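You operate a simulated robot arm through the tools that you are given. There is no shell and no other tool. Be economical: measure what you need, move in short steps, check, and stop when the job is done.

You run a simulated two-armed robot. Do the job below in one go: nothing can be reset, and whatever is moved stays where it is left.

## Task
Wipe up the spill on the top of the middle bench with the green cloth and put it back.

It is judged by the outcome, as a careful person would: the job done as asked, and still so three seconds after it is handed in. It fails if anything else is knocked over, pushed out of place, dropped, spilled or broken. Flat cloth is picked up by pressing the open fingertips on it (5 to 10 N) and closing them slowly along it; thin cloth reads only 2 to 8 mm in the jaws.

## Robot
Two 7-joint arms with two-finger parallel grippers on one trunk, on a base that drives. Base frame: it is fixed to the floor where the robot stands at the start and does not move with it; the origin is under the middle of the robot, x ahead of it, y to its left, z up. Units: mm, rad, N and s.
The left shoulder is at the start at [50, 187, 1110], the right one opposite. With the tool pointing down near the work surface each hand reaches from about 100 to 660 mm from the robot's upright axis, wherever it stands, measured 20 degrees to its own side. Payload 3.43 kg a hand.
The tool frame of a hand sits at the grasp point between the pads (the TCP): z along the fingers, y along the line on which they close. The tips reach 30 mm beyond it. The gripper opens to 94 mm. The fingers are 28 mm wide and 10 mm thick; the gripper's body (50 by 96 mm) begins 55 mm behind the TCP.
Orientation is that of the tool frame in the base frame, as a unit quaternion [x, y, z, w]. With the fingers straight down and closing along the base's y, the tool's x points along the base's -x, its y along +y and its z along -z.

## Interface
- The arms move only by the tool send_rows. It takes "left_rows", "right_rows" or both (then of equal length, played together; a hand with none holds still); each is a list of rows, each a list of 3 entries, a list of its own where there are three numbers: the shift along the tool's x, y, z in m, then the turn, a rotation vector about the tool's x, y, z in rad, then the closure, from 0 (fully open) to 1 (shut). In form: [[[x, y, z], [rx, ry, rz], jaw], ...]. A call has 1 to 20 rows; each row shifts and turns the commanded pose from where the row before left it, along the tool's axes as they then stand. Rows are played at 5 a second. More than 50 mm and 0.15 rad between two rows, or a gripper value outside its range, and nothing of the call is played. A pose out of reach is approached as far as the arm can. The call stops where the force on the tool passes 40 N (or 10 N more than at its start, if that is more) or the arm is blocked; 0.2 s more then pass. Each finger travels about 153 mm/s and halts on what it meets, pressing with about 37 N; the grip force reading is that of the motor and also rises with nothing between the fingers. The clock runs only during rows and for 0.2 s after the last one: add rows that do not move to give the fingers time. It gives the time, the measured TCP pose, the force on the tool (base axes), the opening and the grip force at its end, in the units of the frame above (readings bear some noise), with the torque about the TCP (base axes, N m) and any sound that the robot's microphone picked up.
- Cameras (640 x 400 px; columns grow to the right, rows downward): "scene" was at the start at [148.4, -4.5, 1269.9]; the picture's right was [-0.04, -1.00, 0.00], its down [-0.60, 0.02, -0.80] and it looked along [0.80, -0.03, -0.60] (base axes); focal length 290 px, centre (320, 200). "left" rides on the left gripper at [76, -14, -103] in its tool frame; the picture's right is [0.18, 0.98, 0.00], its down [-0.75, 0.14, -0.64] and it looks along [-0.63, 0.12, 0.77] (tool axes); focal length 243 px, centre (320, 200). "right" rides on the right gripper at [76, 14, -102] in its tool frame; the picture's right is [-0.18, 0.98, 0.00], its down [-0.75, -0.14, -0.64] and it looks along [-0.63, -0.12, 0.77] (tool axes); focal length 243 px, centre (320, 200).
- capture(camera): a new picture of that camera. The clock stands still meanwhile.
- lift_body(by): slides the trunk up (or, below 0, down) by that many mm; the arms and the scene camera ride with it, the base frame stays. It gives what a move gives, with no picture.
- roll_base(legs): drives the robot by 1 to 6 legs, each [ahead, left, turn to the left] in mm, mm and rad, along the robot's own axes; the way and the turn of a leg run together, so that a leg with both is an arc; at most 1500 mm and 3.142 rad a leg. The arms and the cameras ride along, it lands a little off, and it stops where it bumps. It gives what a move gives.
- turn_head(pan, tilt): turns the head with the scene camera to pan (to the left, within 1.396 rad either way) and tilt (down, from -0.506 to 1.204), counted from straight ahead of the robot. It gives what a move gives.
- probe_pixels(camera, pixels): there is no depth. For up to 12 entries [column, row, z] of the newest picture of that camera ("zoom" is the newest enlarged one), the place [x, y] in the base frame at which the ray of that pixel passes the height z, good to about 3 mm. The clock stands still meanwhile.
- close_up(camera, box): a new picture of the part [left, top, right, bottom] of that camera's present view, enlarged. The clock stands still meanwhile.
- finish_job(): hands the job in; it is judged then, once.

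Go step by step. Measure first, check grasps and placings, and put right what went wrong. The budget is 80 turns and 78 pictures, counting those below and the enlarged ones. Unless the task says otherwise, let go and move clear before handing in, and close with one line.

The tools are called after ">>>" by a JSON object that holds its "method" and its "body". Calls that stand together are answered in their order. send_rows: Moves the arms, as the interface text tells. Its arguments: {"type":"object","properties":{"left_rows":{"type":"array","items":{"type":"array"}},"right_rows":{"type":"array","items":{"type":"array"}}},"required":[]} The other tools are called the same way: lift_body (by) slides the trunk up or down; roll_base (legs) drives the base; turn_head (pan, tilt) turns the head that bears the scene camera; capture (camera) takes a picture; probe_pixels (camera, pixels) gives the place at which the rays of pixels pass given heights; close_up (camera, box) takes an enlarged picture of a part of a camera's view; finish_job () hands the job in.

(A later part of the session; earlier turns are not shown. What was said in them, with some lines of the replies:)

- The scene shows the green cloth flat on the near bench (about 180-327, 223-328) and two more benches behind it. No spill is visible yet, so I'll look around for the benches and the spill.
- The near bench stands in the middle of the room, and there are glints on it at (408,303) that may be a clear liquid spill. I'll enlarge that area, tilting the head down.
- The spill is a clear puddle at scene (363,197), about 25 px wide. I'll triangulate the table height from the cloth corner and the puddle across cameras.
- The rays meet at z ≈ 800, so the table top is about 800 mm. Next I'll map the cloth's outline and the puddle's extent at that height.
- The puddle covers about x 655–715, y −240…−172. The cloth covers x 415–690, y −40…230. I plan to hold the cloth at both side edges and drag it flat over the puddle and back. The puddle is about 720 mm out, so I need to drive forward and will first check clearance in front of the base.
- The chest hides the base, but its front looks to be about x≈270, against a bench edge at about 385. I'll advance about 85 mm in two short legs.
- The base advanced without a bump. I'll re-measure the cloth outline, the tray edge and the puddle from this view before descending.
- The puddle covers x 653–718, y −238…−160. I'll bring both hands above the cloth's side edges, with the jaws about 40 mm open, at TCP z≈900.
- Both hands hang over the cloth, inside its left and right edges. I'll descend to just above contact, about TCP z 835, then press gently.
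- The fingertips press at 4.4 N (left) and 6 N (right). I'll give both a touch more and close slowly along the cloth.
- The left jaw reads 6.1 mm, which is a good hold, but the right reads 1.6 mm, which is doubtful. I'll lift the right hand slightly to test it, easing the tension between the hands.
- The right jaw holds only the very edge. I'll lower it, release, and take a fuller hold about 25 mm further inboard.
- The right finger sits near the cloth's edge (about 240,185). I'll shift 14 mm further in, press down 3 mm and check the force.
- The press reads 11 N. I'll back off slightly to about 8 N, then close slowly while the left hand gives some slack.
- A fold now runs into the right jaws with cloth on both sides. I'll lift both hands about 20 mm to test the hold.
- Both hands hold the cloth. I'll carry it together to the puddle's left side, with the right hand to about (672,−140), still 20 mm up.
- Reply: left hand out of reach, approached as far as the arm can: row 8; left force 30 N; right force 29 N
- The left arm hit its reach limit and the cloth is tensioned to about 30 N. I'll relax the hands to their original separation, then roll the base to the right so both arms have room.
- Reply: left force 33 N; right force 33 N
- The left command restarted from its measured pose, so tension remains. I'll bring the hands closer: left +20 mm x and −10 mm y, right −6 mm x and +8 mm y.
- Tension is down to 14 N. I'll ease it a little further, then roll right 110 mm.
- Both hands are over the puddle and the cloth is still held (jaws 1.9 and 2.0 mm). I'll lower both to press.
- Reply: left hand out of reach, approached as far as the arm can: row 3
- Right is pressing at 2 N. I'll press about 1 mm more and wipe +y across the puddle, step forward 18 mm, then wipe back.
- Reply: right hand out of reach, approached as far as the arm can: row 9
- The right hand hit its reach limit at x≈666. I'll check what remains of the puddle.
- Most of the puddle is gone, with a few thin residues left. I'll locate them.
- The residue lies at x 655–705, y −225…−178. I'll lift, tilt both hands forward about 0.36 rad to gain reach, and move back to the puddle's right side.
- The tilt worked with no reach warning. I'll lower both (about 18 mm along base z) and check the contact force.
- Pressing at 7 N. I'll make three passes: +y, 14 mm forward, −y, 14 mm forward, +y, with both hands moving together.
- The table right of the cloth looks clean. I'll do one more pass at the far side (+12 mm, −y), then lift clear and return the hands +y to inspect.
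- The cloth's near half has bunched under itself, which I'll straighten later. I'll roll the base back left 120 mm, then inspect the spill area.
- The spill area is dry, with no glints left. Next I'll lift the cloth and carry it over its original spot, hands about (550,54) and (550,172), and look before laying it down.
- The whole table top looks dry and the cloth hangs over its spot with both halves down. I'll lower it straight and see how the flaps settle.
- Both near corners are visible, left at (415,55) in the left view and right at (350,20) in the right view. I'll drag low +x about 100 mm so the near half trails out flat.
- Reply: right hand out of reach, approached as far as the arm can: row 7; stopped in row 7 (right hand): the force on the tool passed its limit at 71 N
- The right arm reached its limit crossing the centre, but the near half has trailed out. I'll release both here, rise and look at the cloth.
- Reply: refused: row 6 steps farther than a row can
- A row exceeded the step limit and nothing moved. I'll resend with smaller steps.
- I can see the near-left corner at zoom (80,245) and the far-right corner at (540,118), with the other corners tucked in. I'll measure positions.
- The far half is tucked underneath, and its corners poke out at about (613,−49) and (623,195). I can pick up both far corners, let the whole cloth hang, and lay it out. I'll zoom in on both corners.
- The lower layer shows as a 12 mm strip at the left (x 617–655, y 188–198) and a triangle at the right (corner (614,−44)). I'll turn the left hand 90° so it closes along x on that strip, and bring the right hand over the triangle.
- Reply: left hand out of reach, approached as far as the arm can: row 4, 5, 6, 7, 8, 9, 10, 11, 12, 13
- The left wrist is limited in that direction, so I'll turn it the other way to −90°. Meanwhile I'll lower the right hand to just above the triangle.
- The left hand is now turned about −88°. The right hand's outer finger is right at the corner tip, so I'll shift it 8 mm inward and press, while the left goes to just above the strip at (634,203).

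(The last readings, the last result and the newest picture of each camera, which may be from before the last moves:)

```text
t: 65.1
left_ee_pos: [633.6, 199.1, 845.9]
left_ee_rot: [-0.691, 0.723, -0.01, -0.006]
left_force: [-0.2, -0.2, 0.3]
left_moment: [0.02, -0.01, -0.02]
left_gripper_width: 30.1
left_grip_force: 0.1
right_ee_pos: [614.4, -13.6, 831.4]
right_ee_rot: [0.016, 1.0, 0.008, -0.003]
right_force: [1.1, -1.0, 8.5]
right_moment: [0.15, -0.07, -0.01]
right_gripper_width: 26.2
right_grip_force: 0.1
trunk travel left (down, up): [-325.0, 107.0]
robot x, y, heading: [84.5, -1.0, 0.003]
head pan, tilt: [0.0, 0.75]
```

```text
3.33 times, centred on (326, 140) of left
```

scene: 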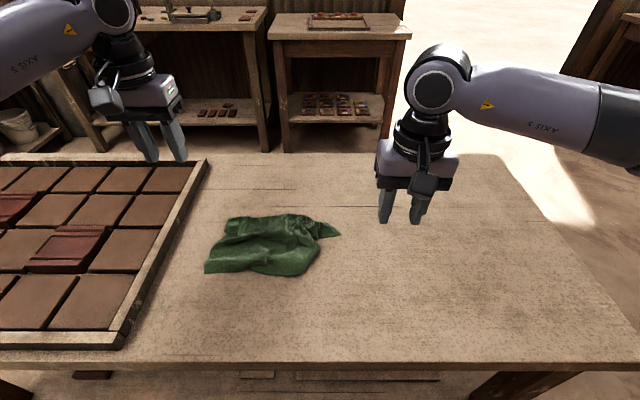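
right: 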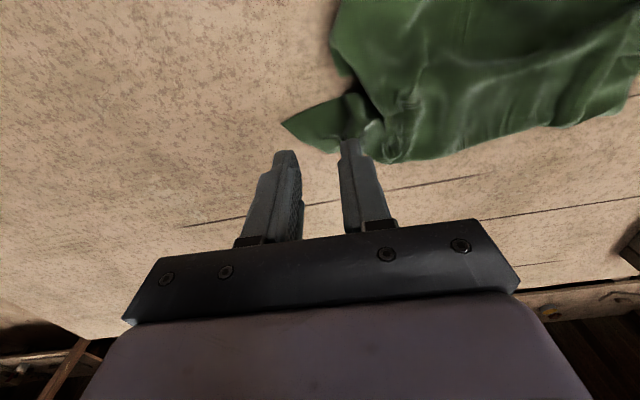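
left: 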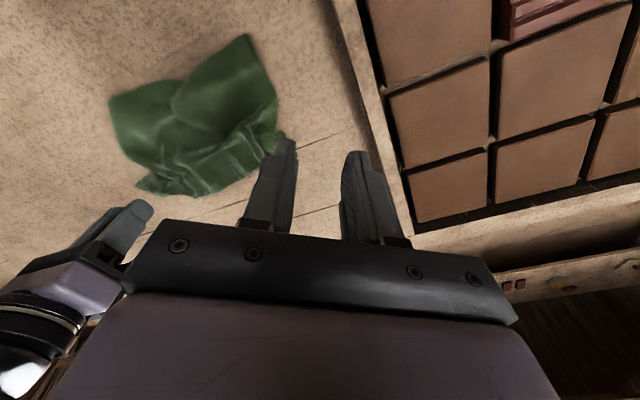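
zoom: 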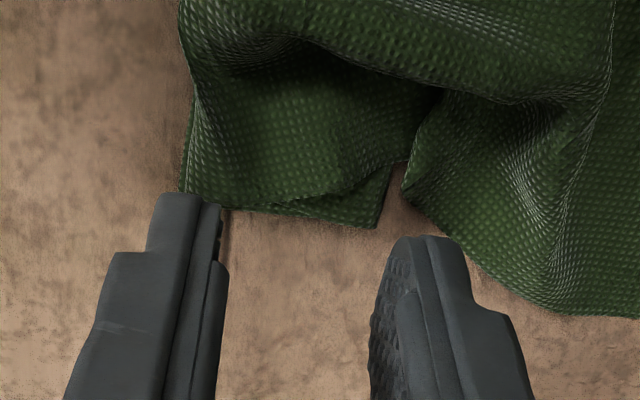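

The right hand presses at 8.5 N on the triangle, so I'll close it slowly. The left hand shifts slightly onto the strip (zoom 240–380, 215) with jaws at 20 mm, and lowers to contact.

>>> {"method": "send_rows", "body": {"left_rows": [[[0.003, -0.004, 0], [0, 0, 0], 0.787], [[0, 0, 0.006], [0, 0, 0], 0.787], [[0, 0, 0.004], [0, 0, 0], 0.787], [[0, 0, 0.002], [0, 0, 0], 0.787], [[0, 0, 0.001], [0, 0, 0], 0.787], [[0, 0, 0.001], [0, 0, 0], 0.787], [[0, 0, 0], [0, 0, 0], 0.787], [[0, 0, 0], [0, 0, 0], 0.787], [[0, 0, 0], [0, 0, 0], 0.787], [[0, 0, 0], [0, 0, 0], 0.787]], "right_rows": [[[0, 0, 0], [0, 0, 0], 0.75], [[0, 0, 0], [0, 0, 0], 0.78], [[0, 0, 0], [0, 0, 0], 0.81], [[0, 0, 0], [0, 0, 0], 0.84], [[0, 0, 0], [0, 0, 0], 0.87], [[0, 0, 0], [0, 0, 0], 0.9], [[0, 0, 0], [0, 0, 0], 0.93], [[0, 0, 0], [0, 0, 0], 0.96], [[0, 0, 0], [0, 0, 0], 1], [[0, 0, 0], [0, 0, 0], 1]]}}

>>> {"method": "close_up", "body": {"camera": "right", "box": [230, 80, 422, 200]}}

>>> {"method": "close_up", "body": {"camera": "left", "box": [230, 80, 422, 200]}}

```text
t: 67.3
left_ee_pos: [635.6, 195.8, 831.9]
left_ee_rot: [-0.69, 0.724, -0.009, -0.006]
left_force: [-0.4, 0.3, 0.1]
left_moment: [-0.03, 0.02, 0.0]
left_gripper_width: 20.0
left_grip_force: 0.0
right_ee_pos: [615.5, -13.2, 831.7]
right_ee_rot: [0.015, 1.0, 0.007, -0.004]
right_force: [1.7, 0.7, 11.3]
right_moment: [0.09, -0.17, 0.02]
right_gripper_width: 1.6
right_grip_force: 36.0
trunk travel left (down, up): [-325.0, 107.0]
robot x, y, heading: [84.6, -3.6, 0.002]
head pan, tilt: [0.0, 0.75]
```

```text
3.33 times, centred on (326, 140) of right
```

zoom: 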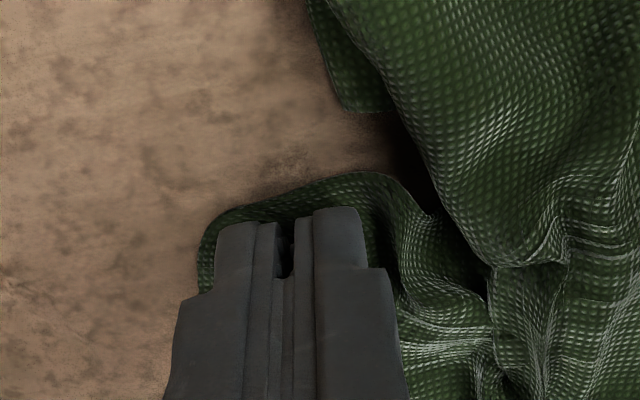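

```text
3.33 times, centred on (326, 140) of left
```

zoom: 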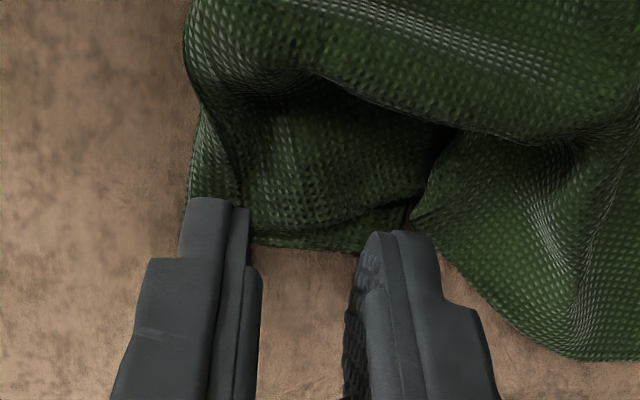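

Right jaw reads 1.6 mm with cloth between. Left is not yet in contact, so I'll move 6 mm further −y, press 2 mm more, and close slowly.

>>> {"method": "send_rows", "body": {"left_rows": [[[0.003, -0.002, -0.002], [0, 0, 0], 0.787], [[0.004, -0.001, 0], [0, 0, 0], 0.787], [[0, 0, 0.002], [0, 0, 0], 0.787], [[0, 0, 0.0015], [0, 0, 0], 0.787], [[0, 0, 0.001], [0, 0, 0], 0.787], [[0, 0, 0], [0, 0, 0], 0.81], [[0, 0, 0], [0, 0, 0], 0.835], [[0, 0, 0], [0, 0, 0], 0.86], [[0, 0, 0], [0, 0, 0], 0.885], [[0, 0, 0], [0, 0, 0], 0.91], [[0, 0, 0], [0, 0, 0], 0.935], [[0, 0, 0], [0, 0, 0], 0.96], [[0, 0, 0], [0, 0, 0], 1], [[0, 0, 0], [0, 0, 0], 1], [[0, 0, 0], [0, 0, 0], 1]]}}

>>> {"method": "send_rows", "body": {"left_rows": [[[0, 0, -0.01], [0, 0, 0], 1], [[0, 0, -0.02], [0, 0, 0], 1], [[0, 0, -0.03], [0, 0, 0], 1], [[0, 0, 0], [0, 0, 0], 1]], "right_rows": [[[0, 0, -0.01], [0, 0, 0], 1], [[0, 0, -0.02], [0, 0, 0], 1], [[0, 0, -0.03], [0, 0, 0], 1], [[0, 0, 0], [0, 0, 0], 1]]}}

>>> {"method": "capture", "body": {"camera": "scene"}}

```text
t: 70.5
left_ee_pos: [638.1, 187.9, 832.2]
left_ee_rot: [-0.69, 0.724, -0.01, -0.006]
left_force: [0.2, -0.8, 18.2]
left_moment: [-0.15, -0.03, -0.02]
left_gripper_width: 1.4
left_grip_force: 36.5
right_ee_pos: [614.3, -13.4, 830.9]
right_ee_rot: [0.015, 1.0, 0.008, -0.004]
right_force: [0.7, 1.3, 4.4]
right_moment: [0.08, -0.08, 0.01]
right_gripper_width: 1.9
right_grip_force: 36.6
trunk travel left (down, up): [-325.0, 107.0]
robot x, y, heading: [81.3, -4.7, 0.001]
head pan, tilt: [0.0, 0.75]
```

```text
t: 71.5
left_ee_pos: [636.7, 189.0, 889.1]
left_ee_rot: [-0.69, 0.723, -0.009, -0.007]
left_force: [-0.4, 0.1, 0.0]
left_moment: [0.04, 0.02, -0.02]
left_gripper_width: 1.3
left_grip_force: 35.8
right_ee_pos: [615.4, -12.7, 891.2]
right_ee_rot: [0.015, 1.0, 0.008, -0.005]
right_force: [0.1, 0.0, 0.2]
right_moment: [0.0, -0.01, 0.03]
right_gripper_width: 1.6
right_grip_force: 36.5
trunk travel left (down, up): [-325.0, 107.0]
robot x, y, heading: [83.8, -0.5, -0.0]
head pan, tilt: [0.0, 0.75]
```

```text
17 pictures are left
```

scene: 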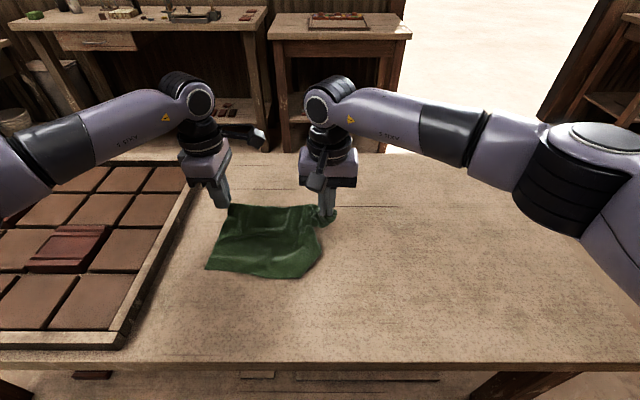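

Both corners have come up with the hands. I'll raise further to about z 1065 so the whole cloth hangs from its far edge.

>>> {"method": "send_rows", "body": {"left_rows": [[[0, 0, -0.03], [0, 0, 0], 1], [[0, 0, -0.03], [0, 0, 0], 1], [[0, 0, -0.03], [0, 0, 0], 1], [[0, 0, -0.03], [0, 0, 0], 1], [[0, 0, -0.03], [0, 0, 0], 1], [[0, 0, -0.025], [0, 0, 0], 1], [[0, 0, 0], [0, 0, 0], 1], [[0, 0, 0], [0, 0, 0], 1]], "right_rows": [[[0, 0, -0.03], [0, 0, 0], 1], [[-0.005, 0, -0.03], [0, 0, 0], 1], [[-0.005, 0, -0.03], [0, 0, 0], 1], [[-0.005, 0, -0.03], [0, 0, 0], 1], [[-0.005, 0, -0.03], [0, 0, 0], 1], [[0, 0, -0.025], [0, 0, 0], 1], [[0, 0, 0], [0, 0, 0], 1], [[0, 0, 0], [0, 0, 0], 1]]}}

>>> {"method": "capture", "body": {"camera": "scene"}}

```text
t: 73.3
left_ee_pos: [636.7, 193.7, 1065.6]
left_ee_rot: [-0.69, 0.724, -0.009, -0.007]
left_force: [0.0, 0.2, 0.7]
left_moment: [0.04, 0.01, 0.03]
left_gripper_width: 1.3
left_grip_force: 35.9
right_ee_pos: [638.2, -17.4, 1066.9]
right_ee_rot: [0.016, 1.0, 0.008, -0.005]
right_force: [-0.3, -0.1, -0.6]
right_moment: [0.0, 0.01, 0.01]
right_gripper_width: 1.5
right_grip_force: 36.5
trunk travel left (down, up): [-325.0, 107.0]
robot x, y, heading: [80.7, -2.1, 0.001]
head pan, tilt: [0.0, 0.75]
```

```text
16 pictures are left
```

scene: 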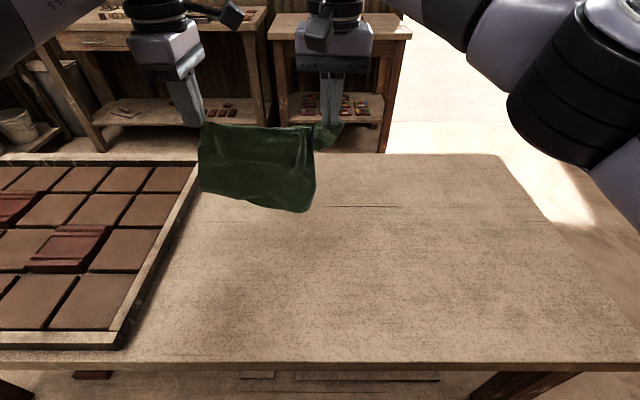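

The cloth hangs between both hands and the bench top is clean everywhere, including (410,203). I'll zoom in to see how it hangs.

>>> {"method": "close_up", "body": {"camera": "scene", "box": [160, 90, 368, 220]}}

>>> {"method": "capture", "body": {"camera": "right"}}

```text
3.08 times, centred on (264, 155) of scene
```

zoom: 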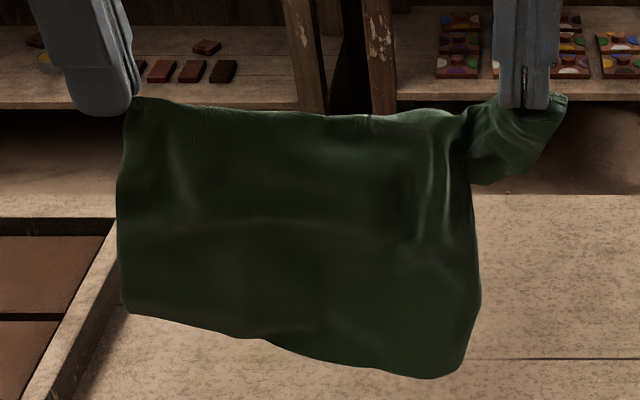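

```text
14 pictures are left
```

right: 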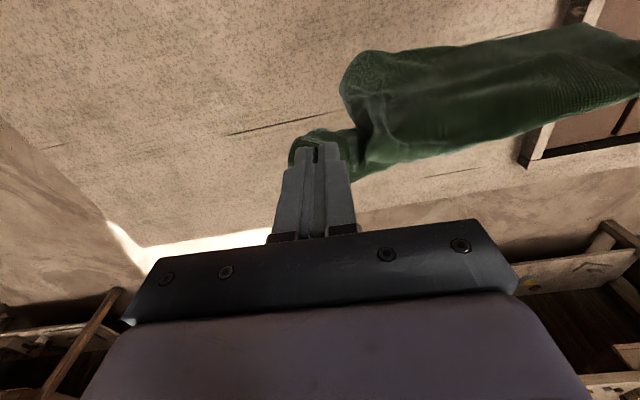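

The cloth hangs from its far edge, spread well between the hands. I'll lower it until the hem touches at x≈640, then arc the hands back (−x) and down so it lays out flat.

>>> {"method": "send_rows", "body": {"left_rows": [[[0, 0, 0.02], [0, 0, 0], 1], [[0, 0, 0.02], [0, 0, 0], 1], [[0, 0, 0.018], [0, 0, 0], 1], [[0, 0, 0], [0, 0, 0], 1], [[0, 0.0275, 0.002], [0, 0, 0], 1], [[0, 0.0269, 0.0065], [0, 0, 0], 1], [[0, 0.0255, 0.0106], [0, 0, 0], 1], [[0, 0.0236, 0.0144], [0, 0, 0], 1], [[0, 0.0209, 0.018], [0, 0, 0], 1], [[0, 0.018, 0.0209], [0, 0, 0], 1], [[0, 0.0144, 0.0236], [0, 0, 0], 1], [[0, 0.0106, 0.0255], [0, 0, 0], 1], [[0, 0.0065, 0.0269], [0, 0, 0], 1], [[0, 0.0021, 0.022], [0, 0, 0], 1], [[0, 0, 0], [0, 0, 0], 1]], "right_rows": [[[0, 0, 0.02], [0, 0, 0], 1], [[0, 0, 0.02], [0, 0, 0], 1], [[0, 0, 0.018], [0, 0, 0], 1], [[0, 0, 0], [0, 0, 0], 1], [[0.0275, 0, 0.002], [0, 0, 0], 1], [[0.0269, 0, 0.0065], [0, 0, 0], 1], [[0.0255, 0, 0.0106], [0, 0, 0], 1], [[0.0236, 0, 0.0144], [0, 0, 0], 1], [[0.0209, 0, 0.018], [0, 0, 0], 1], [[0.018, 0, 0.0209], [0, 0, 0], 1], [[0.0144, 0, 0.0236], [0, 0, 0], 1], [[0.0106, 0, 0.0255], [0, 0, 0], 1], [[0.0065, 0, 0.0269], [0, 0, 0], 1], [[0.0021, 0, 0.022], [0, 0, 0], 1], [[0, 0, 0], [0, 0, 0], 1]]}}

>>> {"method": "capture", "body": {"camera": "scene"}}

```text
t: 76.5
left_ee_pos: [462.2, 196.2, 837.5]
left_ee_rot: [-0.69, 0.723, -0.01, -0.007]
left_force: [-0.3, -0.7, 0.4]
left_moment: [-0.01, 0.01, -0.01]
left_gripper_width: 1.7
left_grip_force: 36.4
right_ee_pos: [461.3, -8.0, 839.9]
right_ee_rot: [0.015, 1.0, 0.007, -0.006]
right_force: [0.5, -1.4, 0.7]
right_moment: [-0.01, 0.0, -0.01]
right_gripper_width: 1.8
right_grip_force: 36.2
trunk travel left (down, up): [-325.0, 107.0]
robot x, y, heading: [87.5, -5.5, 0.005]
head pan, tilt: [0.0, 0.75]
```

```text
13 pictures are left
```

scene: 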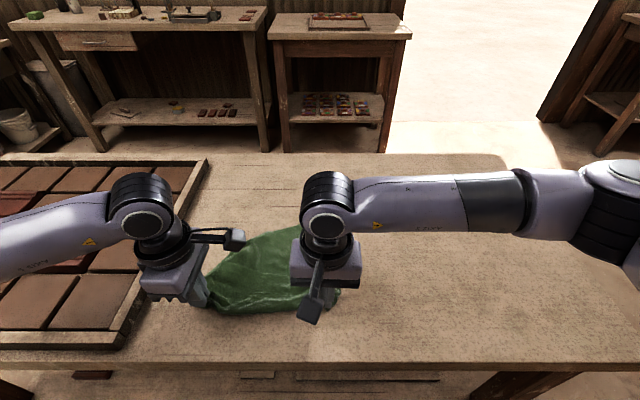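

The cloth lies stretching away from the hands. I'll drag 30 mm further back, move the right hand 12 mm out to take up slack, lower to the table, release and rise.

>>> {"method": "send_rows", "body": {"left_rows": [[[0, 0.01, 0], [0, 0, 0], 1], [[0, 0.01, 0], [0, 0, 0], 1], [[0, 0.01, 0.003], [0, 0, 0], 1], [[0, 0, 0.002], [0, 0, 0], 1], [[0, 0, 0], [0, 0, 0], 0.9], [[0, 0, 0], [0, 0, 0], 0.8], [[0, 0, 0], [0, 0, 0], 0.75], [[0, 0, -0.02], [0, 0, 0], 0.75], [[0, 0, -0.04], [0, 0, 0], 0.75], [[0, 0, -0.045], [0, 0, 0], 0.75], [[0, 0, -0.045], [0, 0, 0], 0.75], [[-0.04, 0, -0.02], [0, 0, 0], 0.75], [[-0.03, 0, 0], [0, 0, 0], 0.75]], "right_rows": [[[0.01, -0.004, 0], [0, 0, 0], 1], [[0.01, -0.004, 0], [0, 0, 0], 1], [[0.01, -0.004, 0.004], [0, 0, 0], 1], [[0, 0, 0.003], [0, 0, 0], 1], [[0, 0, 0], [0, 0, 0], 0.9], [[0, 0, 0], [0, 0, 0], 0.8], [[0, 0, 0], [0, 0, 0], 0.75], [[0, 0, -0.02], [0, 0, 0], 0.75], [[0, 0, -0.04], [0, 0, 0], 0.75], [[0, 0, -0.045], [0, 0, 0], 0.75], [[0, -0.02, -0.04], [0, 0, 0], 0.75], [[0, -0.045, 0], [0, 0, 0], 0.75], [[0, -0.045, 0], [0, 0, 0], 0.75]]}}

>>> {"method": "capture", "body": {"camera": "scene"}}

```text
t: 79.3
left_ee_pos: [435.7, 270.9, 997.4]
left_ee_rot: [-0.69, 0.723, -0.01, -0.007]
left_force: [0.0, 0.5, 0.3]
left_moment: [0.02, -0.03, -0.05]
left_gripper_width: 23.5
left_grip_force: 0.1
right_ee_pos: [428.4, -132.6, 974.4]
right_ee_rot: [0.016, 1.0, 0.007, -0.005]
right_force: [0.3, -0.3, -0.4]
right_moment: [-0.01, -0.03, -0.02]
right_gripper_width: 23.6
right_grip_force: 0.1
trunk travel left (down, up): [-325.0, 107.0]
robot x, y, heading: [86.8, -3.6, 0.005]
head pan, tilt: [0.0, 0.75]
```

```text
12 pictures are left
```

scene: 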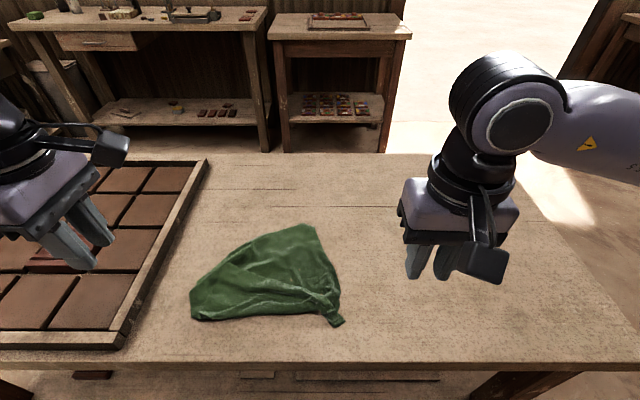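

The cloth is mostly spread over its old place, with the far-left corner folded in. I'll zoom in to see whether it can be opened easily.

>>> {"method": "close_up", "body": {"camera": "scene", "box": [170, 210, 362, 330]}}

>>> {"method": "probe_pixels", "body": {"camera": "zoom", "pixels": [[450, 50, 802], [65, 365, 802], [70, 270, 802], [570, 285, 802], [550, 385, 802], [300, 120, 802], [345, 350, 802], [230, 180, 802]]}}

```text
3.33 times, centred on (266, 270) of scene
```

zoom: 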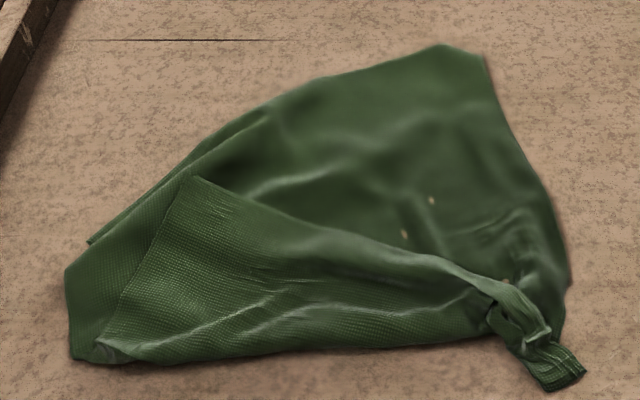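

```text
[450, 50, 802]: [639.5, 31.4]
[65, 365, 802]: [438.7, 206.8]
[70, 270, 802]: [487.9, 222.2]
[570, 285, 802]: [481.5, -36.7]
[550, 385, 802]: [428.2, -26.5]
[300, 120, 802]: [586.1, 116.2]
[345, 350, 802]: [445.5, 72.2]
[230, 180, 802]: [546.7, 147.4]
```

The true far-left corner lies on top at zoom (192,180), about (547,167), and the right corner is the bunch at (545,370). I'll regrasp those two true corners, lift, and lay it again fully. First, both hands go just above them.

>>> {"method": "send_rows", "body": {"left_rows": [[[0.023, -0.0184, 0.0294], [0, 0, 0], 0.723], [[0.023, -0.0184, 0.0294], [0, 0, 0], 0.723], [[0.023, -0.0184, 0.0294], [0, 0, 0], 0.723], [[0.023, -0.0184, 0.0294], [0, 0, 0], 0.723], [[0.023, -0.0184, 0.0294], [0, 0, 0], 0.723], [[0, 0, 0], [0, 0, 0], 0.723]], "right_rows": [[[-0.0028, 0.0215, 0.0248], [0, 0, 0], 0.575], [[-0.0028, 0.0215, 0.0248], [0, 0, 0], 0.575], [[-0.0028, 0.0215, 0.0248], [0, 0, 0], 0.575], [[-0.0028, 0.0215, 0.0248], [0, 0, 0], 0.575], [[-0.0028, 0.0215, 0.0248], [0, 0, 0], 0.575], [[0, 0, 0], [0, 0, 0], 0.575]]}}

>>> {"method": "close_up", "body": {"camera": "left", "box": [200, 60, 440, 210]}}

>>> {"method": "close_up", "body": {"camera": "right", "box": [200, 60, 440, 210]}}

```text
t: 80.7
left_ee_pos: [524.0, 152.9, 854.0]
left_ee_rot: [-0.69, 0.724, -0.01, -0.007]
left_force: [-0.2, 0.3, -0.3]
left_moment: [-0.04, -0.01, 0.01]
left_gripper_width: 26.2
left_grip_force: 0.1
right_ee_pos: [445.8, -24.8, 852.6]
right_ee_rot: [0.016, 1.0, 0.008, -0.005]
right_force: [-0.4, 0.8, 0.9]
right_moment: [0.0, 0.01, 0.0]
right_gripper_width: 40.3
right_grip_force: 0.1
trunk travel left (down, up): [-325.0, 107.0]
robot x, y, heading: [85.5, -5.5, 0.004]
head pan, tilt: [0.0, 0.75]
```

```text
2.67 times, centred on (320, 135) of left
```

zoom: 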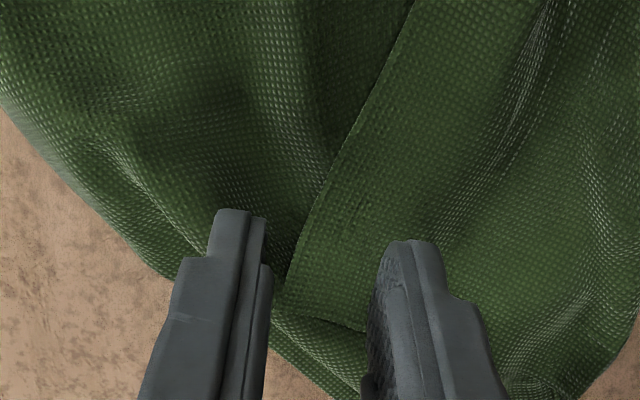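

```text
2.67 times, centred on (320, 135) of right
```

zoom: 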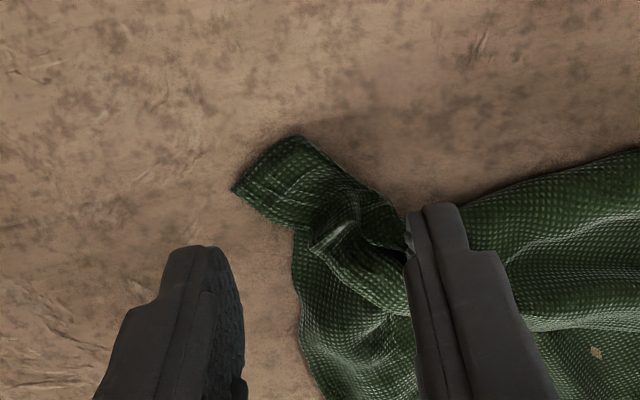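

Left: the flap's edge runs from zoom (285,280) to (410,0), so I'll shift 24 mm in −x and 10 mm in +y to put both fingers on the flap. Right: the bunch is between the fingers, so I'll lower and close it.

>>> {"method": "send_rows", "body": {"left_rows": [[[-0.011, 0.0235, 0], [0, 0, 0], 0.723], [[0, 0, 0.01], [0, 0, 0], 0.723], [[0, 0, 0.007], [0, 0, 0], 0.723], [[0, 0, 0.002], [0, 0, 0], 0.723], [[0, 0, 0], [0, 0, 0], 0.723], [[0, 0, 0], [0, 0, 0], 0.723], [[0, 0, 0], [0, 0, 0], 0.723], [[0, 0, 0], [0, 0, 0], 0.723], [[0, 0, 0], [0, 0, 0], 0.723], [[0, 0, 0], [0, 0, 0], 0.723]], "right_rows": [[[0.002, -0.004, 0], [0, 0, 0], 0.575], [[0, 0, 0.01], [0, 0, 0], 0.575], [[0, 0, 0.007], [0, 0, 0], 0.575], [[0, 0, 0.003], [0, 0, 0], 0.575], [[0, 0, 0.0005], [0, 0, 0], 0.65], [[0, 0, 0], [0, 0, 0], 0.72], [[0, 0, 0], [0, 0, 0], 0.79], [[0, 0, 0], [0, 0, 0], 0.86], [[0, 0, 0], [0, 0, 0], 0.93], [[0, 0, 0], [0, 0, 0], 1]]}}

>>> {"method": "close_up", "body": {"camera": "left", "box": [200, 60, 440, 210]}}

```text
t: 82.9
left_ee_pos: [498.9, 162.4, 835.5]
left_ee_rot: [-0.69, 0.723, -0.009, -0.007]
left_force: [0.9, -0.2, -0.2]
left_moment: [0.03, 0.0, 0.01]
left_gripper_width: 26.1
left_grip_force: 0.0
right_ee_pos: [440.8, -25.6, 832.8]
right_ee_rot: [0.015, 1.0, 0.008, -0.005]
right_force: [-0.9, 1.3, 2.2]
right_moment: [0.03, -0.01, 0.0]
right_gripper_width: 1.9
right_grip_force: 36.4
trunk travel left (down, up): [-325.0, 107.0]
robot x, y, heading: [80.4, -0.9, -0.001]
head pan, tilt: [0.0, 0.75]
```

```text
2.67 times, centred on (320, 135) of left
```

zoom: 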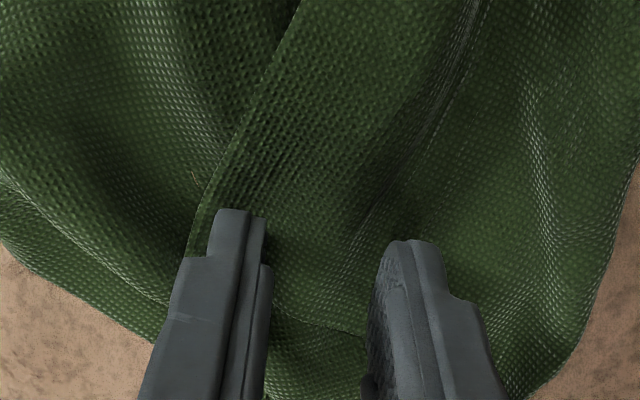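

Both left fingers are over the flap. I'll lower about 3 mm to a light press, close slowly, then lift a little to test.

>>> {"method": "send_rows", "body": {"left_rows": [[[0, 0, 0.002], [0, 0, 0], 0.723], [[0, 0, 0.001], [0, 0, 0], 0.723], [[0, 0, 0], [0, 0, 0], 0.723]]}}

```text
t: 83.7
left_ee_pos: [501.2, 160.8, 831.4]
left_ee_rot: [-0.69, 0.723, -0.009, -0.007]
left_force: [-0.4, -1.0, -0.1]
left_moment: [-0.03, 0.0, -0.02]
left_gripper_width: 26.2
left_grip_force: 0.0
right_ee_pos: [440.8, -25.6, 833.7]
right_ee_rot: [0.015, 1.0, 0.008, -0.006]
right_force: [0.3, 0.6, 2.6]
right_moment: [0.02, 0.0, -0.01]
right_gripper_width: 1.7
right_grip_force: 36.4
trunk travel left (down, up): [-325.0, 107.0]
robot x, y, heading: [80.8, -3.3, -0.003]
head pan, tilt: [0.0, 0.75]
```

>>> {"method": "send_rows", "body": {"left_rows": [[[0, 0, 0.001], [0, 0, 0], 0.723], [[0, 0, 0.001], [0, 0, 0], 0.723], [[0, 0, 0], [0, 0, 0], 0.723]]}}

```text
t: 84.5
left_ee_pos: [499.2, 161.6, 831.6]
left_ee_rot: [-0.69, 0.724, -0.011, -0.005]
left_force: [-1.3, 1.0, 11.7]
left_moment: [0.2, 0.24, -0.03]
left_gripper_width: 26.3
left_grip_force: 0.2
right_ee_pos: [440.9, -26.6, 832.1]
right_ee_rot: [0.015, 1.0, 0.008, -0.004]
right_force: [-0.3, 0.2, 2.6]
right_moment: [0.02, -0.03, 0.0]
right_gripper_width: 1.9
right_grip_force: 36.6
trunk travel left (down, up): [-325.0, 107.0]
robot x, y, heading: [82.6, -3.6, 0.002]
head pan, tilt: [0.0, 0.75]
```

The press is 11.7 N. I'll ease 1 mm, close slowly, and lift both hands 50 mm to check.

>>> {"method": "send_rows", "body": {"left_rows": [[[0, 0, -0.001], [0, 0, 0], 0.723], [[0, 0, 0], [0, 0, 0], 0.755], [[0, 0, 0], [0, 0, 0], 0.79], [[0, 0, 0], [0, 0, 0], 0.825], [[0, 0, 0], [0, 0, 0], 0.86], [[0, 0, 0], [0, 0, 0], 0.895], [[0, 0, 0], [0, 0, 0], 0.93], [[0, 0, 0], [0, 0, 0], 0.965], [[0, 0, 0], [0, 0, 0], 1], [[0, 0, 0], [0, 0, 0], 1], [[0, 0, -0.01], [0, 0, 0], 1], [[0, 0, -0.02], [0, 0, 0], 1], [[0, 0, -0.03], [0, 0, 0], 1], [[0, 0, -0.03], [0, 0, 0], 1], [[0, 0, 0], [0, 0, 0], 1]]}}

>>> {"method": "capture", "body": {"camera": "scene"}}

```text
t: 87.7
left_ee_pos: [499.2, 161.4, 920.4]
left_ee_rot: [-0.69, 0.724, -0.01, -0.009]
left_force: [-3.8, -13.7, -7.5]
left_moment: [-0.37, 0.12, -0.11]
left_gripper_width: 1.9
left_grip_force: 37.1
right_ee_pos: [441.3, -24.9, 833.4]
right_ee_rot: [0.014, 1.0, 0.011, -0.004]
right_force: [4.3, 15.0, 8.8]
right_moment: [0.53, -0.22, 0.15]
right_gripper_width: 1.7
right_grip_force: 36.3
trunk travel left (down, up): [-325.0, 107.0]
robot x, y, heading: [84.9, -1.0, 0.004]
head pan, tilt: [0.0, 0.75]
```

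```text
7 pictures are left
```

scene: 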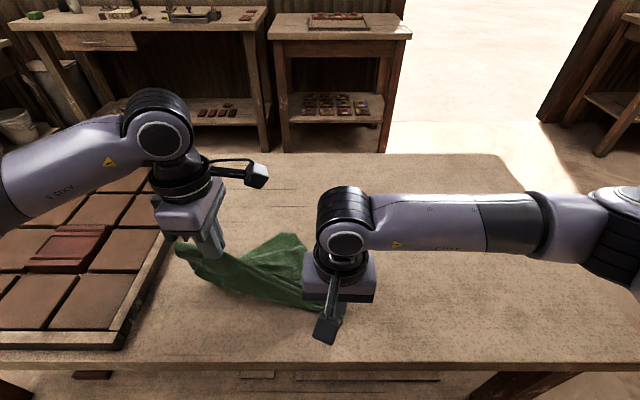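

The left holds the true corner: the edge is taut (14 N) between the grips, 213 mm apart. I'll bring the right hand level, then raise both and move them forward to about x 655, z 1090.

>>> {"method": "send_rows", "body": {"left_rows": [[[0, 0, 0], [0, 0, 0], 1], [[0, 0, 0], [0, 0, 0], 1], [[0, 0, 0], [0, 0, 0], 1], [[-0.0042, -0.0195, -0.0213], [0, 0, 0], 1], [[-0.0042, -0.0195, -0.0213], [0, 0, 0], 1], [[-0.0042, -0.0195, -0.0213], [0, 0, 0], 1], [[-0.0042, -0.0195, -0.0213], [0, 0, 0], 1], [[-0.0042, -0.0195, -0.0213], [0, 0, 0], 1], [[-0.0042, -0.0195, -0.0213], [0, 0, 0], 1], [[-0.0042, -0.0195, -0.0213], [0, 0, 0], 1], [[-0.0042, -0.0195, -0.0213], [0, 0, 0], 1], [[0, 0, 0], [0, 0, 0], 1], [[0, 0, 0], [0, 0, 0], 1]], "right_rows": [[[-0.0193, -0.004, -0.029], [0, 0, 0], 1], [[-0.0193, -0.004, -0.029], [0, 0, 0], 1], [[-0.0193, -0.005, -0.029], [0, 0, 0], 1], [[-0.0195, 0.0032, -0.0213], [0, 0, 0], 1], [[-0.0195, 0.0032, -0.0213], [0, 0, 0], 1], [[-0.0195, 0.0032, -0.0213], [0, 0, 0], 1], [[-0.0195, 0.0032, -0.0213], [0, 0, 0], 1], [[-0.0195, 0.0032, -0.0213], [0, 0, 0], 1], [[-0.0195, 0.0032, -0.0213], [0, 0, 0], 1], [[-0.0195, 0.0032, -0.0213], [0, 0, 0], 1], [[-0.0195, 0.0032, -0.0213], [0, 0, 0], 1], [[0, 0, 0], [0, 0, 0], 1], [[0, 0, 0], [0, 0, 0], 1]]}}

>>> {"method": "capture", "body": {"camera": "scene"}}

```text
t: 90.5
left_ee_pos: [655.3, 190.8, 1092.4]
left_ee_rot: [-0.688, 0.726, -0.011, -0.009]
left_force: [1.1, -26.3, -0.8]
left_moment: [-0.78, -0.03, -0.04]
left_gripper_width: 2.5
left_grip_force: 37.1
right_ee_pos: [647.7, -24.6, 1084.0]
right_ee_rot: [0.011, 1.0, 0.01, -0.006]
right_force: [-0.1, 26.0, 0.9]
right_moment: [0.84, 0.0, 0.3]
right_gripper_width: 2.0
right_grip_force: 36.8
right hand out of reach, approached as far as the arm can: row 11
trunk travel left (down, up): [-325.0, 107.0]
robot x, y, heading: [82.3, -0.9, 0.003]
head pan, tilt: [0.0, 0.75]
```

```text
6 pictures are left
```

scene: 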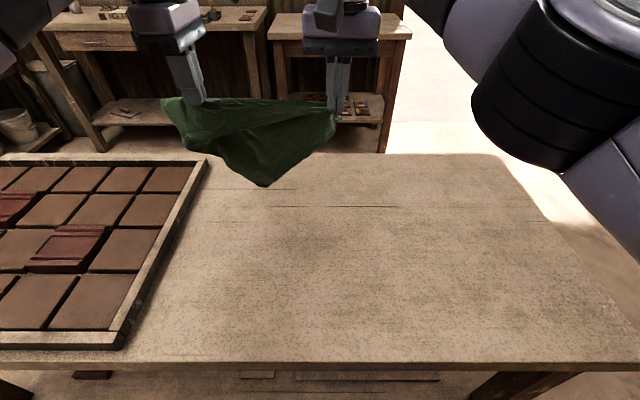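

The hang now narrows to a point at (265,187), so the left grip took an extra fold, and tension is 26 N. I'll ease the tension and lay it the same way, ending with hands near x≈475 so it lands centred on its old place.

>>> {"method": "send_rows", "body": {"left_rows": [[[0.006, 0.004, 0], [0, 0, 0], 1], [[0, 0, 0.027], [0, 0, 0], 1], [[0, 0, 0.027], [0, 0, 0], 1], [[0, 0, 0.027], [0, 0, 0], 1], [[0, 0, 0], [0, 0, 0], 1], [[0.001, 0.0275, 0.002], [0, 0, 0], 1], [[0.001, 0.0269, 0.0065], [0, 0, 0], 1], [[0.001, 0.0255, 0.0106], [0, 0, 0], 1], [[0.001, 0.0236, 0.0144], [0, 0, 0], 1], [[0.001, 0.0209, 0.018], [0, 0, 0], 1], [[0.001, 0.018, 0.0209], [0, 0, 0], 1], [[0.001, 0.0144, 0.0236], [0, 0, 0], 1], [[0, 0.0106, 0.0255], [0, 0, 0], 1], [[0, 0.0065, 0.0269], [0, 0, 0], 1], [[0, 0.0021, 0.023], [0, 0, 0], 1], [[0, 0, 0], [0, 0, 0], 1]], "right_rows": [[[0, 0.002, 0], [0, 0, 0], 1], [[0, 0, 0.024], [0, 0, 0], 1], [[0, 0, 0.024], [0, 0, 0], 1], [[0, 0, 0.024], [0, 0, 0], 1], [[0, 0, 0], [0, 0, 0], 1], [[0.0275, 0, 0.002], [0, 0, 0], 1], [[0.0269, 0, 0.0065], [0, 0, 0], 1], [[0.0255, 0, 0.0106], [0, 0, 0], 1], [[0.0236, 0, 0.0144], [0, 0, 0], 1], [[0.0209, 0, 0.018], [0, 0, 0], 1], [[0.018, 0, 0.0209], [0, 0, 0], 1], [[0.0144, 0, 0.0236], [0, 0, 0], 1], [[0.0106, 0, 0.0255], [0, 0, 0], 1], [[0.0065, 0, 0.0269], [0, 0, 0], 1], [[0.0021, 0, 0.023], [0, 0, 0], 1], [[0, 0, 0], [0, 0, 0], 1]]}}

>>> {"method": "capture", "body": {"camera": "scene"}}

```text
t: 93.9
left_ee_pos: [476.7, 183.0, 840.0]
left_ee_rot: [-0.69, 0.724, -0.01, -0.007]
left_force: [0.2, -0.5, 0.5]
left_moment: [-0.05, 0.01, -0.03]
left_gripper_width: 2.2
left_grip_force: 36.5
right_ee_pos: [469.8, -18.8, 842.7]
right_ee_rot: [0.015, 1.0, 0.008, -0.005]
right_force: [0.3, 0.8, -0.1]
right_moment: [0.04, -0.03, 0.05]
right_gripper_width: 1.9
right_grip_force: 37.1
trunk travel left (down, up): [-325.0, 107.0]
robot x, y, heading: [85.0, -4.4, 0.003]
head pan, tilt: [0.0, 0.75]
```

```text
5 pictures are left
```

scene: 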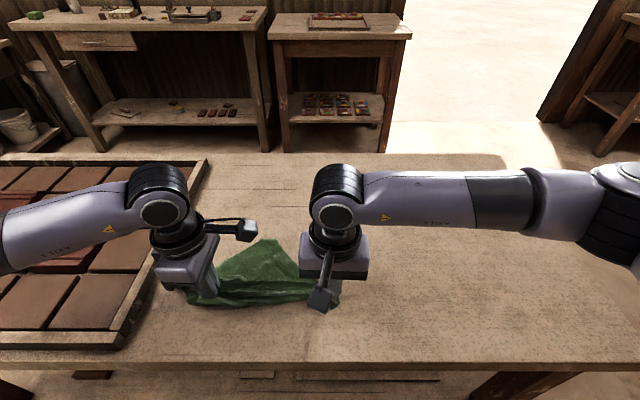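

The cloth lies in place, with its tip near (265,240). I'll lower the last few mm, release both hands, rise and check.

>>> {"method": "send_rows", "body": {"left_rows": [[[0, 0.004, 0.004], [0, 0, 0], 1], [[0, 0, 0.003], [0, 0, 0], 1], [[0, 0, 0], [0, 0, 0], 0.9], [[0, 0, 0], [0, 0, 0], 0.8], [[0, 0, 0], [0, 0, 0], 0.7], [[0, 0, -0.02], [0, 0, 0], 0.7], [[0, 0, -0.04], [0, 0, 0], 0.7], [[0, 0, -0.045], [0, 0, 0], 0.7], [[0, 0, -0.045], [0, 0, 0], 0.7], [[-0.04, 0, -0.02], [0, 0, 0], 0.7], [[-0.04, 0, 0], [0, 0, 0], 0.7]], "right_rows": [[[0, 0, 0.005], [0, 0, 0], 1], [[0, 0, 0.004], [0, 0, 0], 1], [[0, 0, 0], [0, 0, 0], 0.9], [[0, 0, 0], [0, 0, 0], 0.8], [[0, 0, 0], [0, 0, 0], 0.7], [[0, 0, -0.02], [0, 0, 0], 0.7], [[0, 0, -0.04], [0, 0, 0], 0.7], [[0, 0, -0.045], [0, 0, 0], 0.7], [[0, -0.02, -0.04], [0, 0, 0], 0.7], [[0, -0.045, 0], [0, 0, 0], 0.7], [[0, -0.045, 0], [0, 0, 0], 0.7]]}}

>>> {"method": "close_up", "body": {"camera": "scene", "box": [150, 200, 374, 340]}}

>>> {"method": "probe_pixels", "body": {"camera": "zoom", "pixels": [[320, 200, 802], [100, 300, 802], [540, 300, 802], [330, 110, 802]]}}

```text
t: 96.3
left_ee_pos: [475.8, 266.0, 1001.7]
left_ee_rot: [-0.69, 0.724, -0.009, -0.007]
left_force: [-0.7, 0.1, 0.0]
left_moment: [0.01, -0.03, -0.03]
left_gripper_width: 28.0
left_grip_force: 0.0
right_ee_pos: [466.6, -132.1, 978.2]
right_ee_rot: [0.014, 1.0, 0.008, -0.004]
right_force: [-0.1, -0.2, 0.7]
right_moment: [0.01, -0.01, -0.03]
right_gripper_width: 28.2
right_grip_force: 0.1
trunk travel left (down, up): [-325.0, 107.0]
robot x, y, heading: [84.3, -6.1, 0.001]
head pan, tilt: [0.0, 0.75]
```

```text
2.86 times, centred on (262, 270) of scene
```

zoom: 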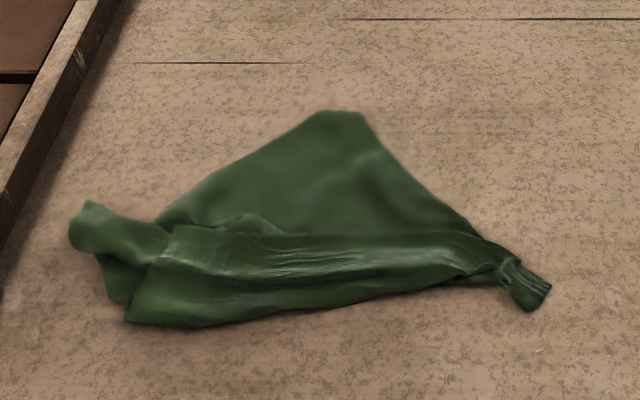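

```text
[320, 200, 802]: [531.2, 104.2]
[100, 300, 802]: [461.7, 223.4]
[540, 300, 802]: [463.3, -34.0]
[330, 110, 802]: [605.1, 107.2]
```

The cloth lies inside its old footprint, but its centre is about 30 mm too near. I'll pick up the far tip (605,107) with the left hand and draw it outward about 70 mm to spread it and re-centre it.

>>> {"method": "send_rows", "body": {"left_rows": [[[0.02555, -0.01995, 0.0262], [0, 0, 0], 0.68], [[0.02555, -0.01995, 0.0262], [0, 0, 0], 0.68], [[0.02555, -0.01995, 0.0262], [0, 0, 0], 0.68], [[0.02555, -0.01995, 0.0262], [0, 0, 0], 0.68], [[0.02555, -0.01995, 0.0262], [0, 0, 0], 0.68], [[0.02555, -0.01995, 0.0262], [0, 0, 0], 0.68], [[0, 0, 0.01], [0, 0, 0], 0.68], [[0, 0, 0.002], [0, 0, 0], 0.68], [[0, 0, 0], [0, 0, 0], 0.68]]}}

>>> {"method": "send_rows", "body": {"left_rows": [[[0, 0, 0.001], [0, 0, 0], 0.68], [[0, 0, 0.001], [0, 0, 0], 0.68], [[0, 0, 0], [0, 0, 0], 0.68]]}}

>>> {"method": "close_up", "body": {"camera": "left", "box": [200, 60, 440, 210]}}

```text
t: 98.3
left_ee_pos: [588.4, 102.2, 834.6]
left_ee_rot: [-0.69, 0.723, -0.009, -0.007]
left_force: [-0.1, 1.1, 0.1]
left_moment: [0.01, 0.0, 0.01]
left_gripper_width: 30.1
left_grip_force: 0.0
right_ee_pos: [466.7, -132.5, 976.8]
right_ee_rot: [0.015, 1.0, 0.008, -0.005]
right_force: [-0.2, -0.2, 0.9]
right_moment: [0.0, 0.0, -0.01]
right_gripper_width: 28.3
right_grip_force: 0.1
trunk travel left (down, up): [-325.0, 107.0]
robot x, y, heading: [86.6, -0.0, 0.002]
head pan, tilt: [0.0, 0.75]
```

```text
t: 99.1
left_ee_pos: [588.2, 103.3, 832.0]
left_ee_rot: [-0.69, 0.723, -0.01, -0.007]
left_force: [-0.7, 0.4, 0.2]
left_moment: [0.01, -0.02, -0.04]
left_gripper_width: 30.1
left_grip_force: 0.1
right_ee_pos: [465.6, -131.8, 977.5]
right_ee_rot: [0.015, 1.0, 0.008, -0.005]
right_force: [-0.2, -0.4, 0.5]
right_moment: [0.02, -0.01, -0.02]
right_gripper_width: 28.4
right_grip_force: 0.0
trunk travel left (down, up): [-325.0, 107.0]
robot x, y, heading: [82.9, -1.7, 0.002]
head pan, tilt: [0.0, 0.75]
```

```text
2.67 times, centred on (320, 135) of left
```

zoom: 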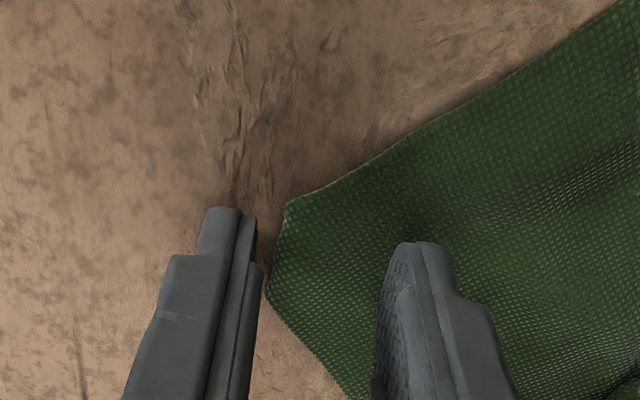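

The far finger sits just off the tip. I'll shift 14 mm in −x, press, close slowly and lift slightly to test.

>>> {"method": "send_rows", "body": {"left_rows": [[[0, 0, -0.003], [0, 0, 0], 0.68], [[-0.003, 0.015, 0], [0, 0, 0], 0.68], [[0, 0, 0.003], [0, 0, 0], 0.68], [[0, 0, 0.0015], [0, 0, 0], 0.68], [[0, 0, 0.0005], [0, 0, 0], 0.68], [[0, 0, 0], [0, 0, 0], 0.72], [[0, 0, 0], [0, 0, 0], 0.755], [[0, 0, 0], [0, 0, 0], 0.79], [[0, 0, 0], [0, 0, 0], 0.825], [[0, 0, 0], [0, 0, 0], 0.86], [[0, 0, 0], [0, 0, 0], 0.895], [[0, 0, 0], [0, 0, 0], 0.93], [[0, 0, 0], [0, 0, 0], 0.965], [[0, 0, 0], [0, 0, 0], 1], [[0, 0, 0], [0, 0, 0], 1], [[0, 0, -0.008], [0, 0, 0], 1], [[0, 0, 0], [0, 0, 0], 1]]}}

>>> {"method": "send_rows", "body": {"left_rows": [[[0.0005, -0.012, 0], [0, 0, 0], 1], [[0.0005, -0.012, 0], [0, 0, 0], 1], [[0.0005, -0.012, 0], [0, 0, 0], 1], [[0.0005, -0.012, 0], [0, 0, 0], 1], [[0.0005, -0.012, 0], [0, 0, 0], 1], [[0, -0.01, 0], [0, 0, 0], 1], [[0, 0, 0], [0, 0, 0], 1]]}}

>>> {"method": "capture", "body": {"camera": "scene"}}

```text
t: 102.7
left_ee_pos: [574.6, 108.2, 838.1]
left_ee_rot: [-0.69, 0.724, -0.009, -0.008]
left_force: [-0.2, -0.2, -0.3]
left_moment: [0.03, 0.04, -0.01]
left_gripper_width: 2.0
left_grip_force: 36.5
right_ee_pos: [466.4, -133.1, 977.1]
right_ee_rot: [0.015, 1.0, 0.008, -0.006]
right_force: [-0.2, -0.8, 0.0]
right_moment: [-0.02, -0.03, -0.02]
right_gripper_width: 28.1
right_grip_force: 0.0
trunk travel left (down, up): [-325.0, 107.0]
robot x, y, heading: [80.6, -1.4, 0.001]
head pan, tilt: [0.0, 0.75]
```

```text
t: 104.3
left_ee_pos: [645.1, 101.1, 839.7]
left_ee_rot: [-0.69, 0.723, -0.008, -0.007]
left_force: [-0.6, 0.2, -0.5]
left_moment: [0.03, 0.02, 0.01]
left_gripper_width: 2.0
left_grip_force: 36.9
right_ee_pos: [467.4, -131.0, 975.7]
right_ee_rot: [0.015, 1.0, 0.008, -0.006]
right_force: [0.6, 0.7, 0.5]
right_moment: [-0.02, 0.0, 0.0]
right_gripper_width: 28.5
right_grip_force: 0.0
trunk travel left (down, up): [-325.0, 107.0]
robot x, y, heading: [80.4, -0.4, -0.002]
head pan, tilt: [0.0, 0.75]
```

```text
2 pictures are left
```

scene: 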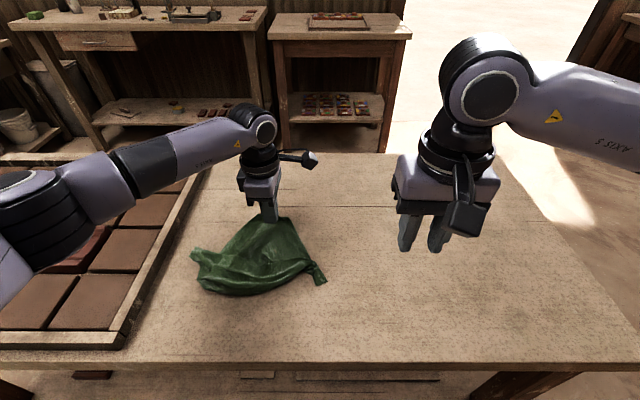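

The cloth now spans (190–325, 217–297), centred close to its original middle and inside the old outline. I'll lower, release, and raise the left hand clear.

>>> {"method": "send_rows", "body": {"left_rows": [[[0, 0, 0.005], [0, 0, 0], 1], [[0, 0, 0], [0, 0, 0], 0.9], [[0, 0, 0], [0, 0, 0], 0.8], [[0, 0, 0], [0, 0, 0], 0.7], [[0, 0, -0.02], [0, 0, 0], 0.7], [[0, 0, -0.04], [0, 0, 0], 0.7], [[0, 0, -0.045], [0, 0, 0], 0.7], [[0, 0, -0.045], [0, 0, 0], 0.7], [[-0.03, 0.02, -0.03], [0, 0, 0], 0.7], [[-0.04, 0.02, 0], [0, 0, 0], 0.7], [[-0.04, 0.02, 0], [0, 0, 0], 0.7]]}}

>>> {"method": "capture", "body": {"camera": "scene"}}

>>> {"method": "probe_pixels", "body": {"camera": "scene", "pixels": [[265, 255, 805], [190, 255, 802], [325, 280, 802], [275, 218, 802], [240, 296, 802]]}}

```text
t: 106.7
left_ee_pos: [587.2, 221.0, 1011.5]
left_ee_rot: [-0.69, 0.723, -0.01, -0.007]
left_force: [0.3, -1.1, -0.3]
left_moment: [0.0, 0.03, 0.02]
left_gripper_width: 28.2
left_grip_force: 0.1
right_ee_pos: [466.1, -131.3, 976.2]
right_ee_rot: [0.015, 1.0, 0.007, -0.005]
right_force: [0.1, 0.4, -0.6]
right_moment: [-0.01, 0.03, -0.01]
right_gripper_width: 28.0
right_grip_force: 0.1
trunk travel left (down, up): [-325.0, 107.0]
robot x, y, heading: [82.2, -0.1, 0.0]
head pan, tilt: [0.0, 0.75]
```

```text
1 pictures are left
```

scene: 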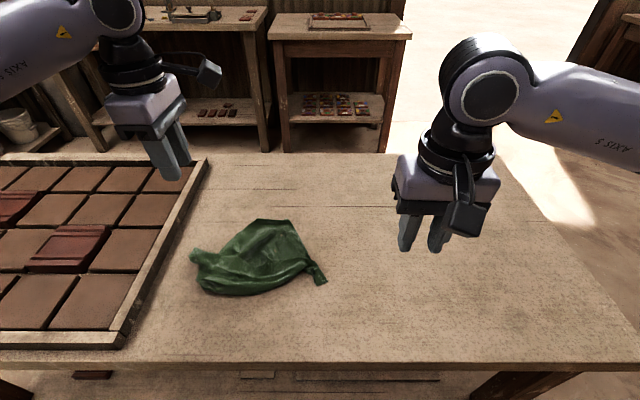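

```text
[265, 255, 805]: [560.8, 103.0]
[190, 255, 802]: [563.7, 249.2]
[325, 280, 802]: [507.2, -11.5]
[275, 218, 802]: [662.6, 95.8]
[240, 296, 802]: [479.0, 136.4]
```

The cloth is back on its spot, centred near (560,103) against the original (548,97). The spill area showed dry in the earlier clear views, the tiles and tray are undisturbed, and both hands are clear, so I'm handing in.

>>> {"method": "finish_job", "body": {}}

```text
The job is handed in.
```

I wiped up the spill on the middle bench with the green cloth and put the cloth back on its spot, though it is somewhat folded and rumpled rather than flat as it was at the start.
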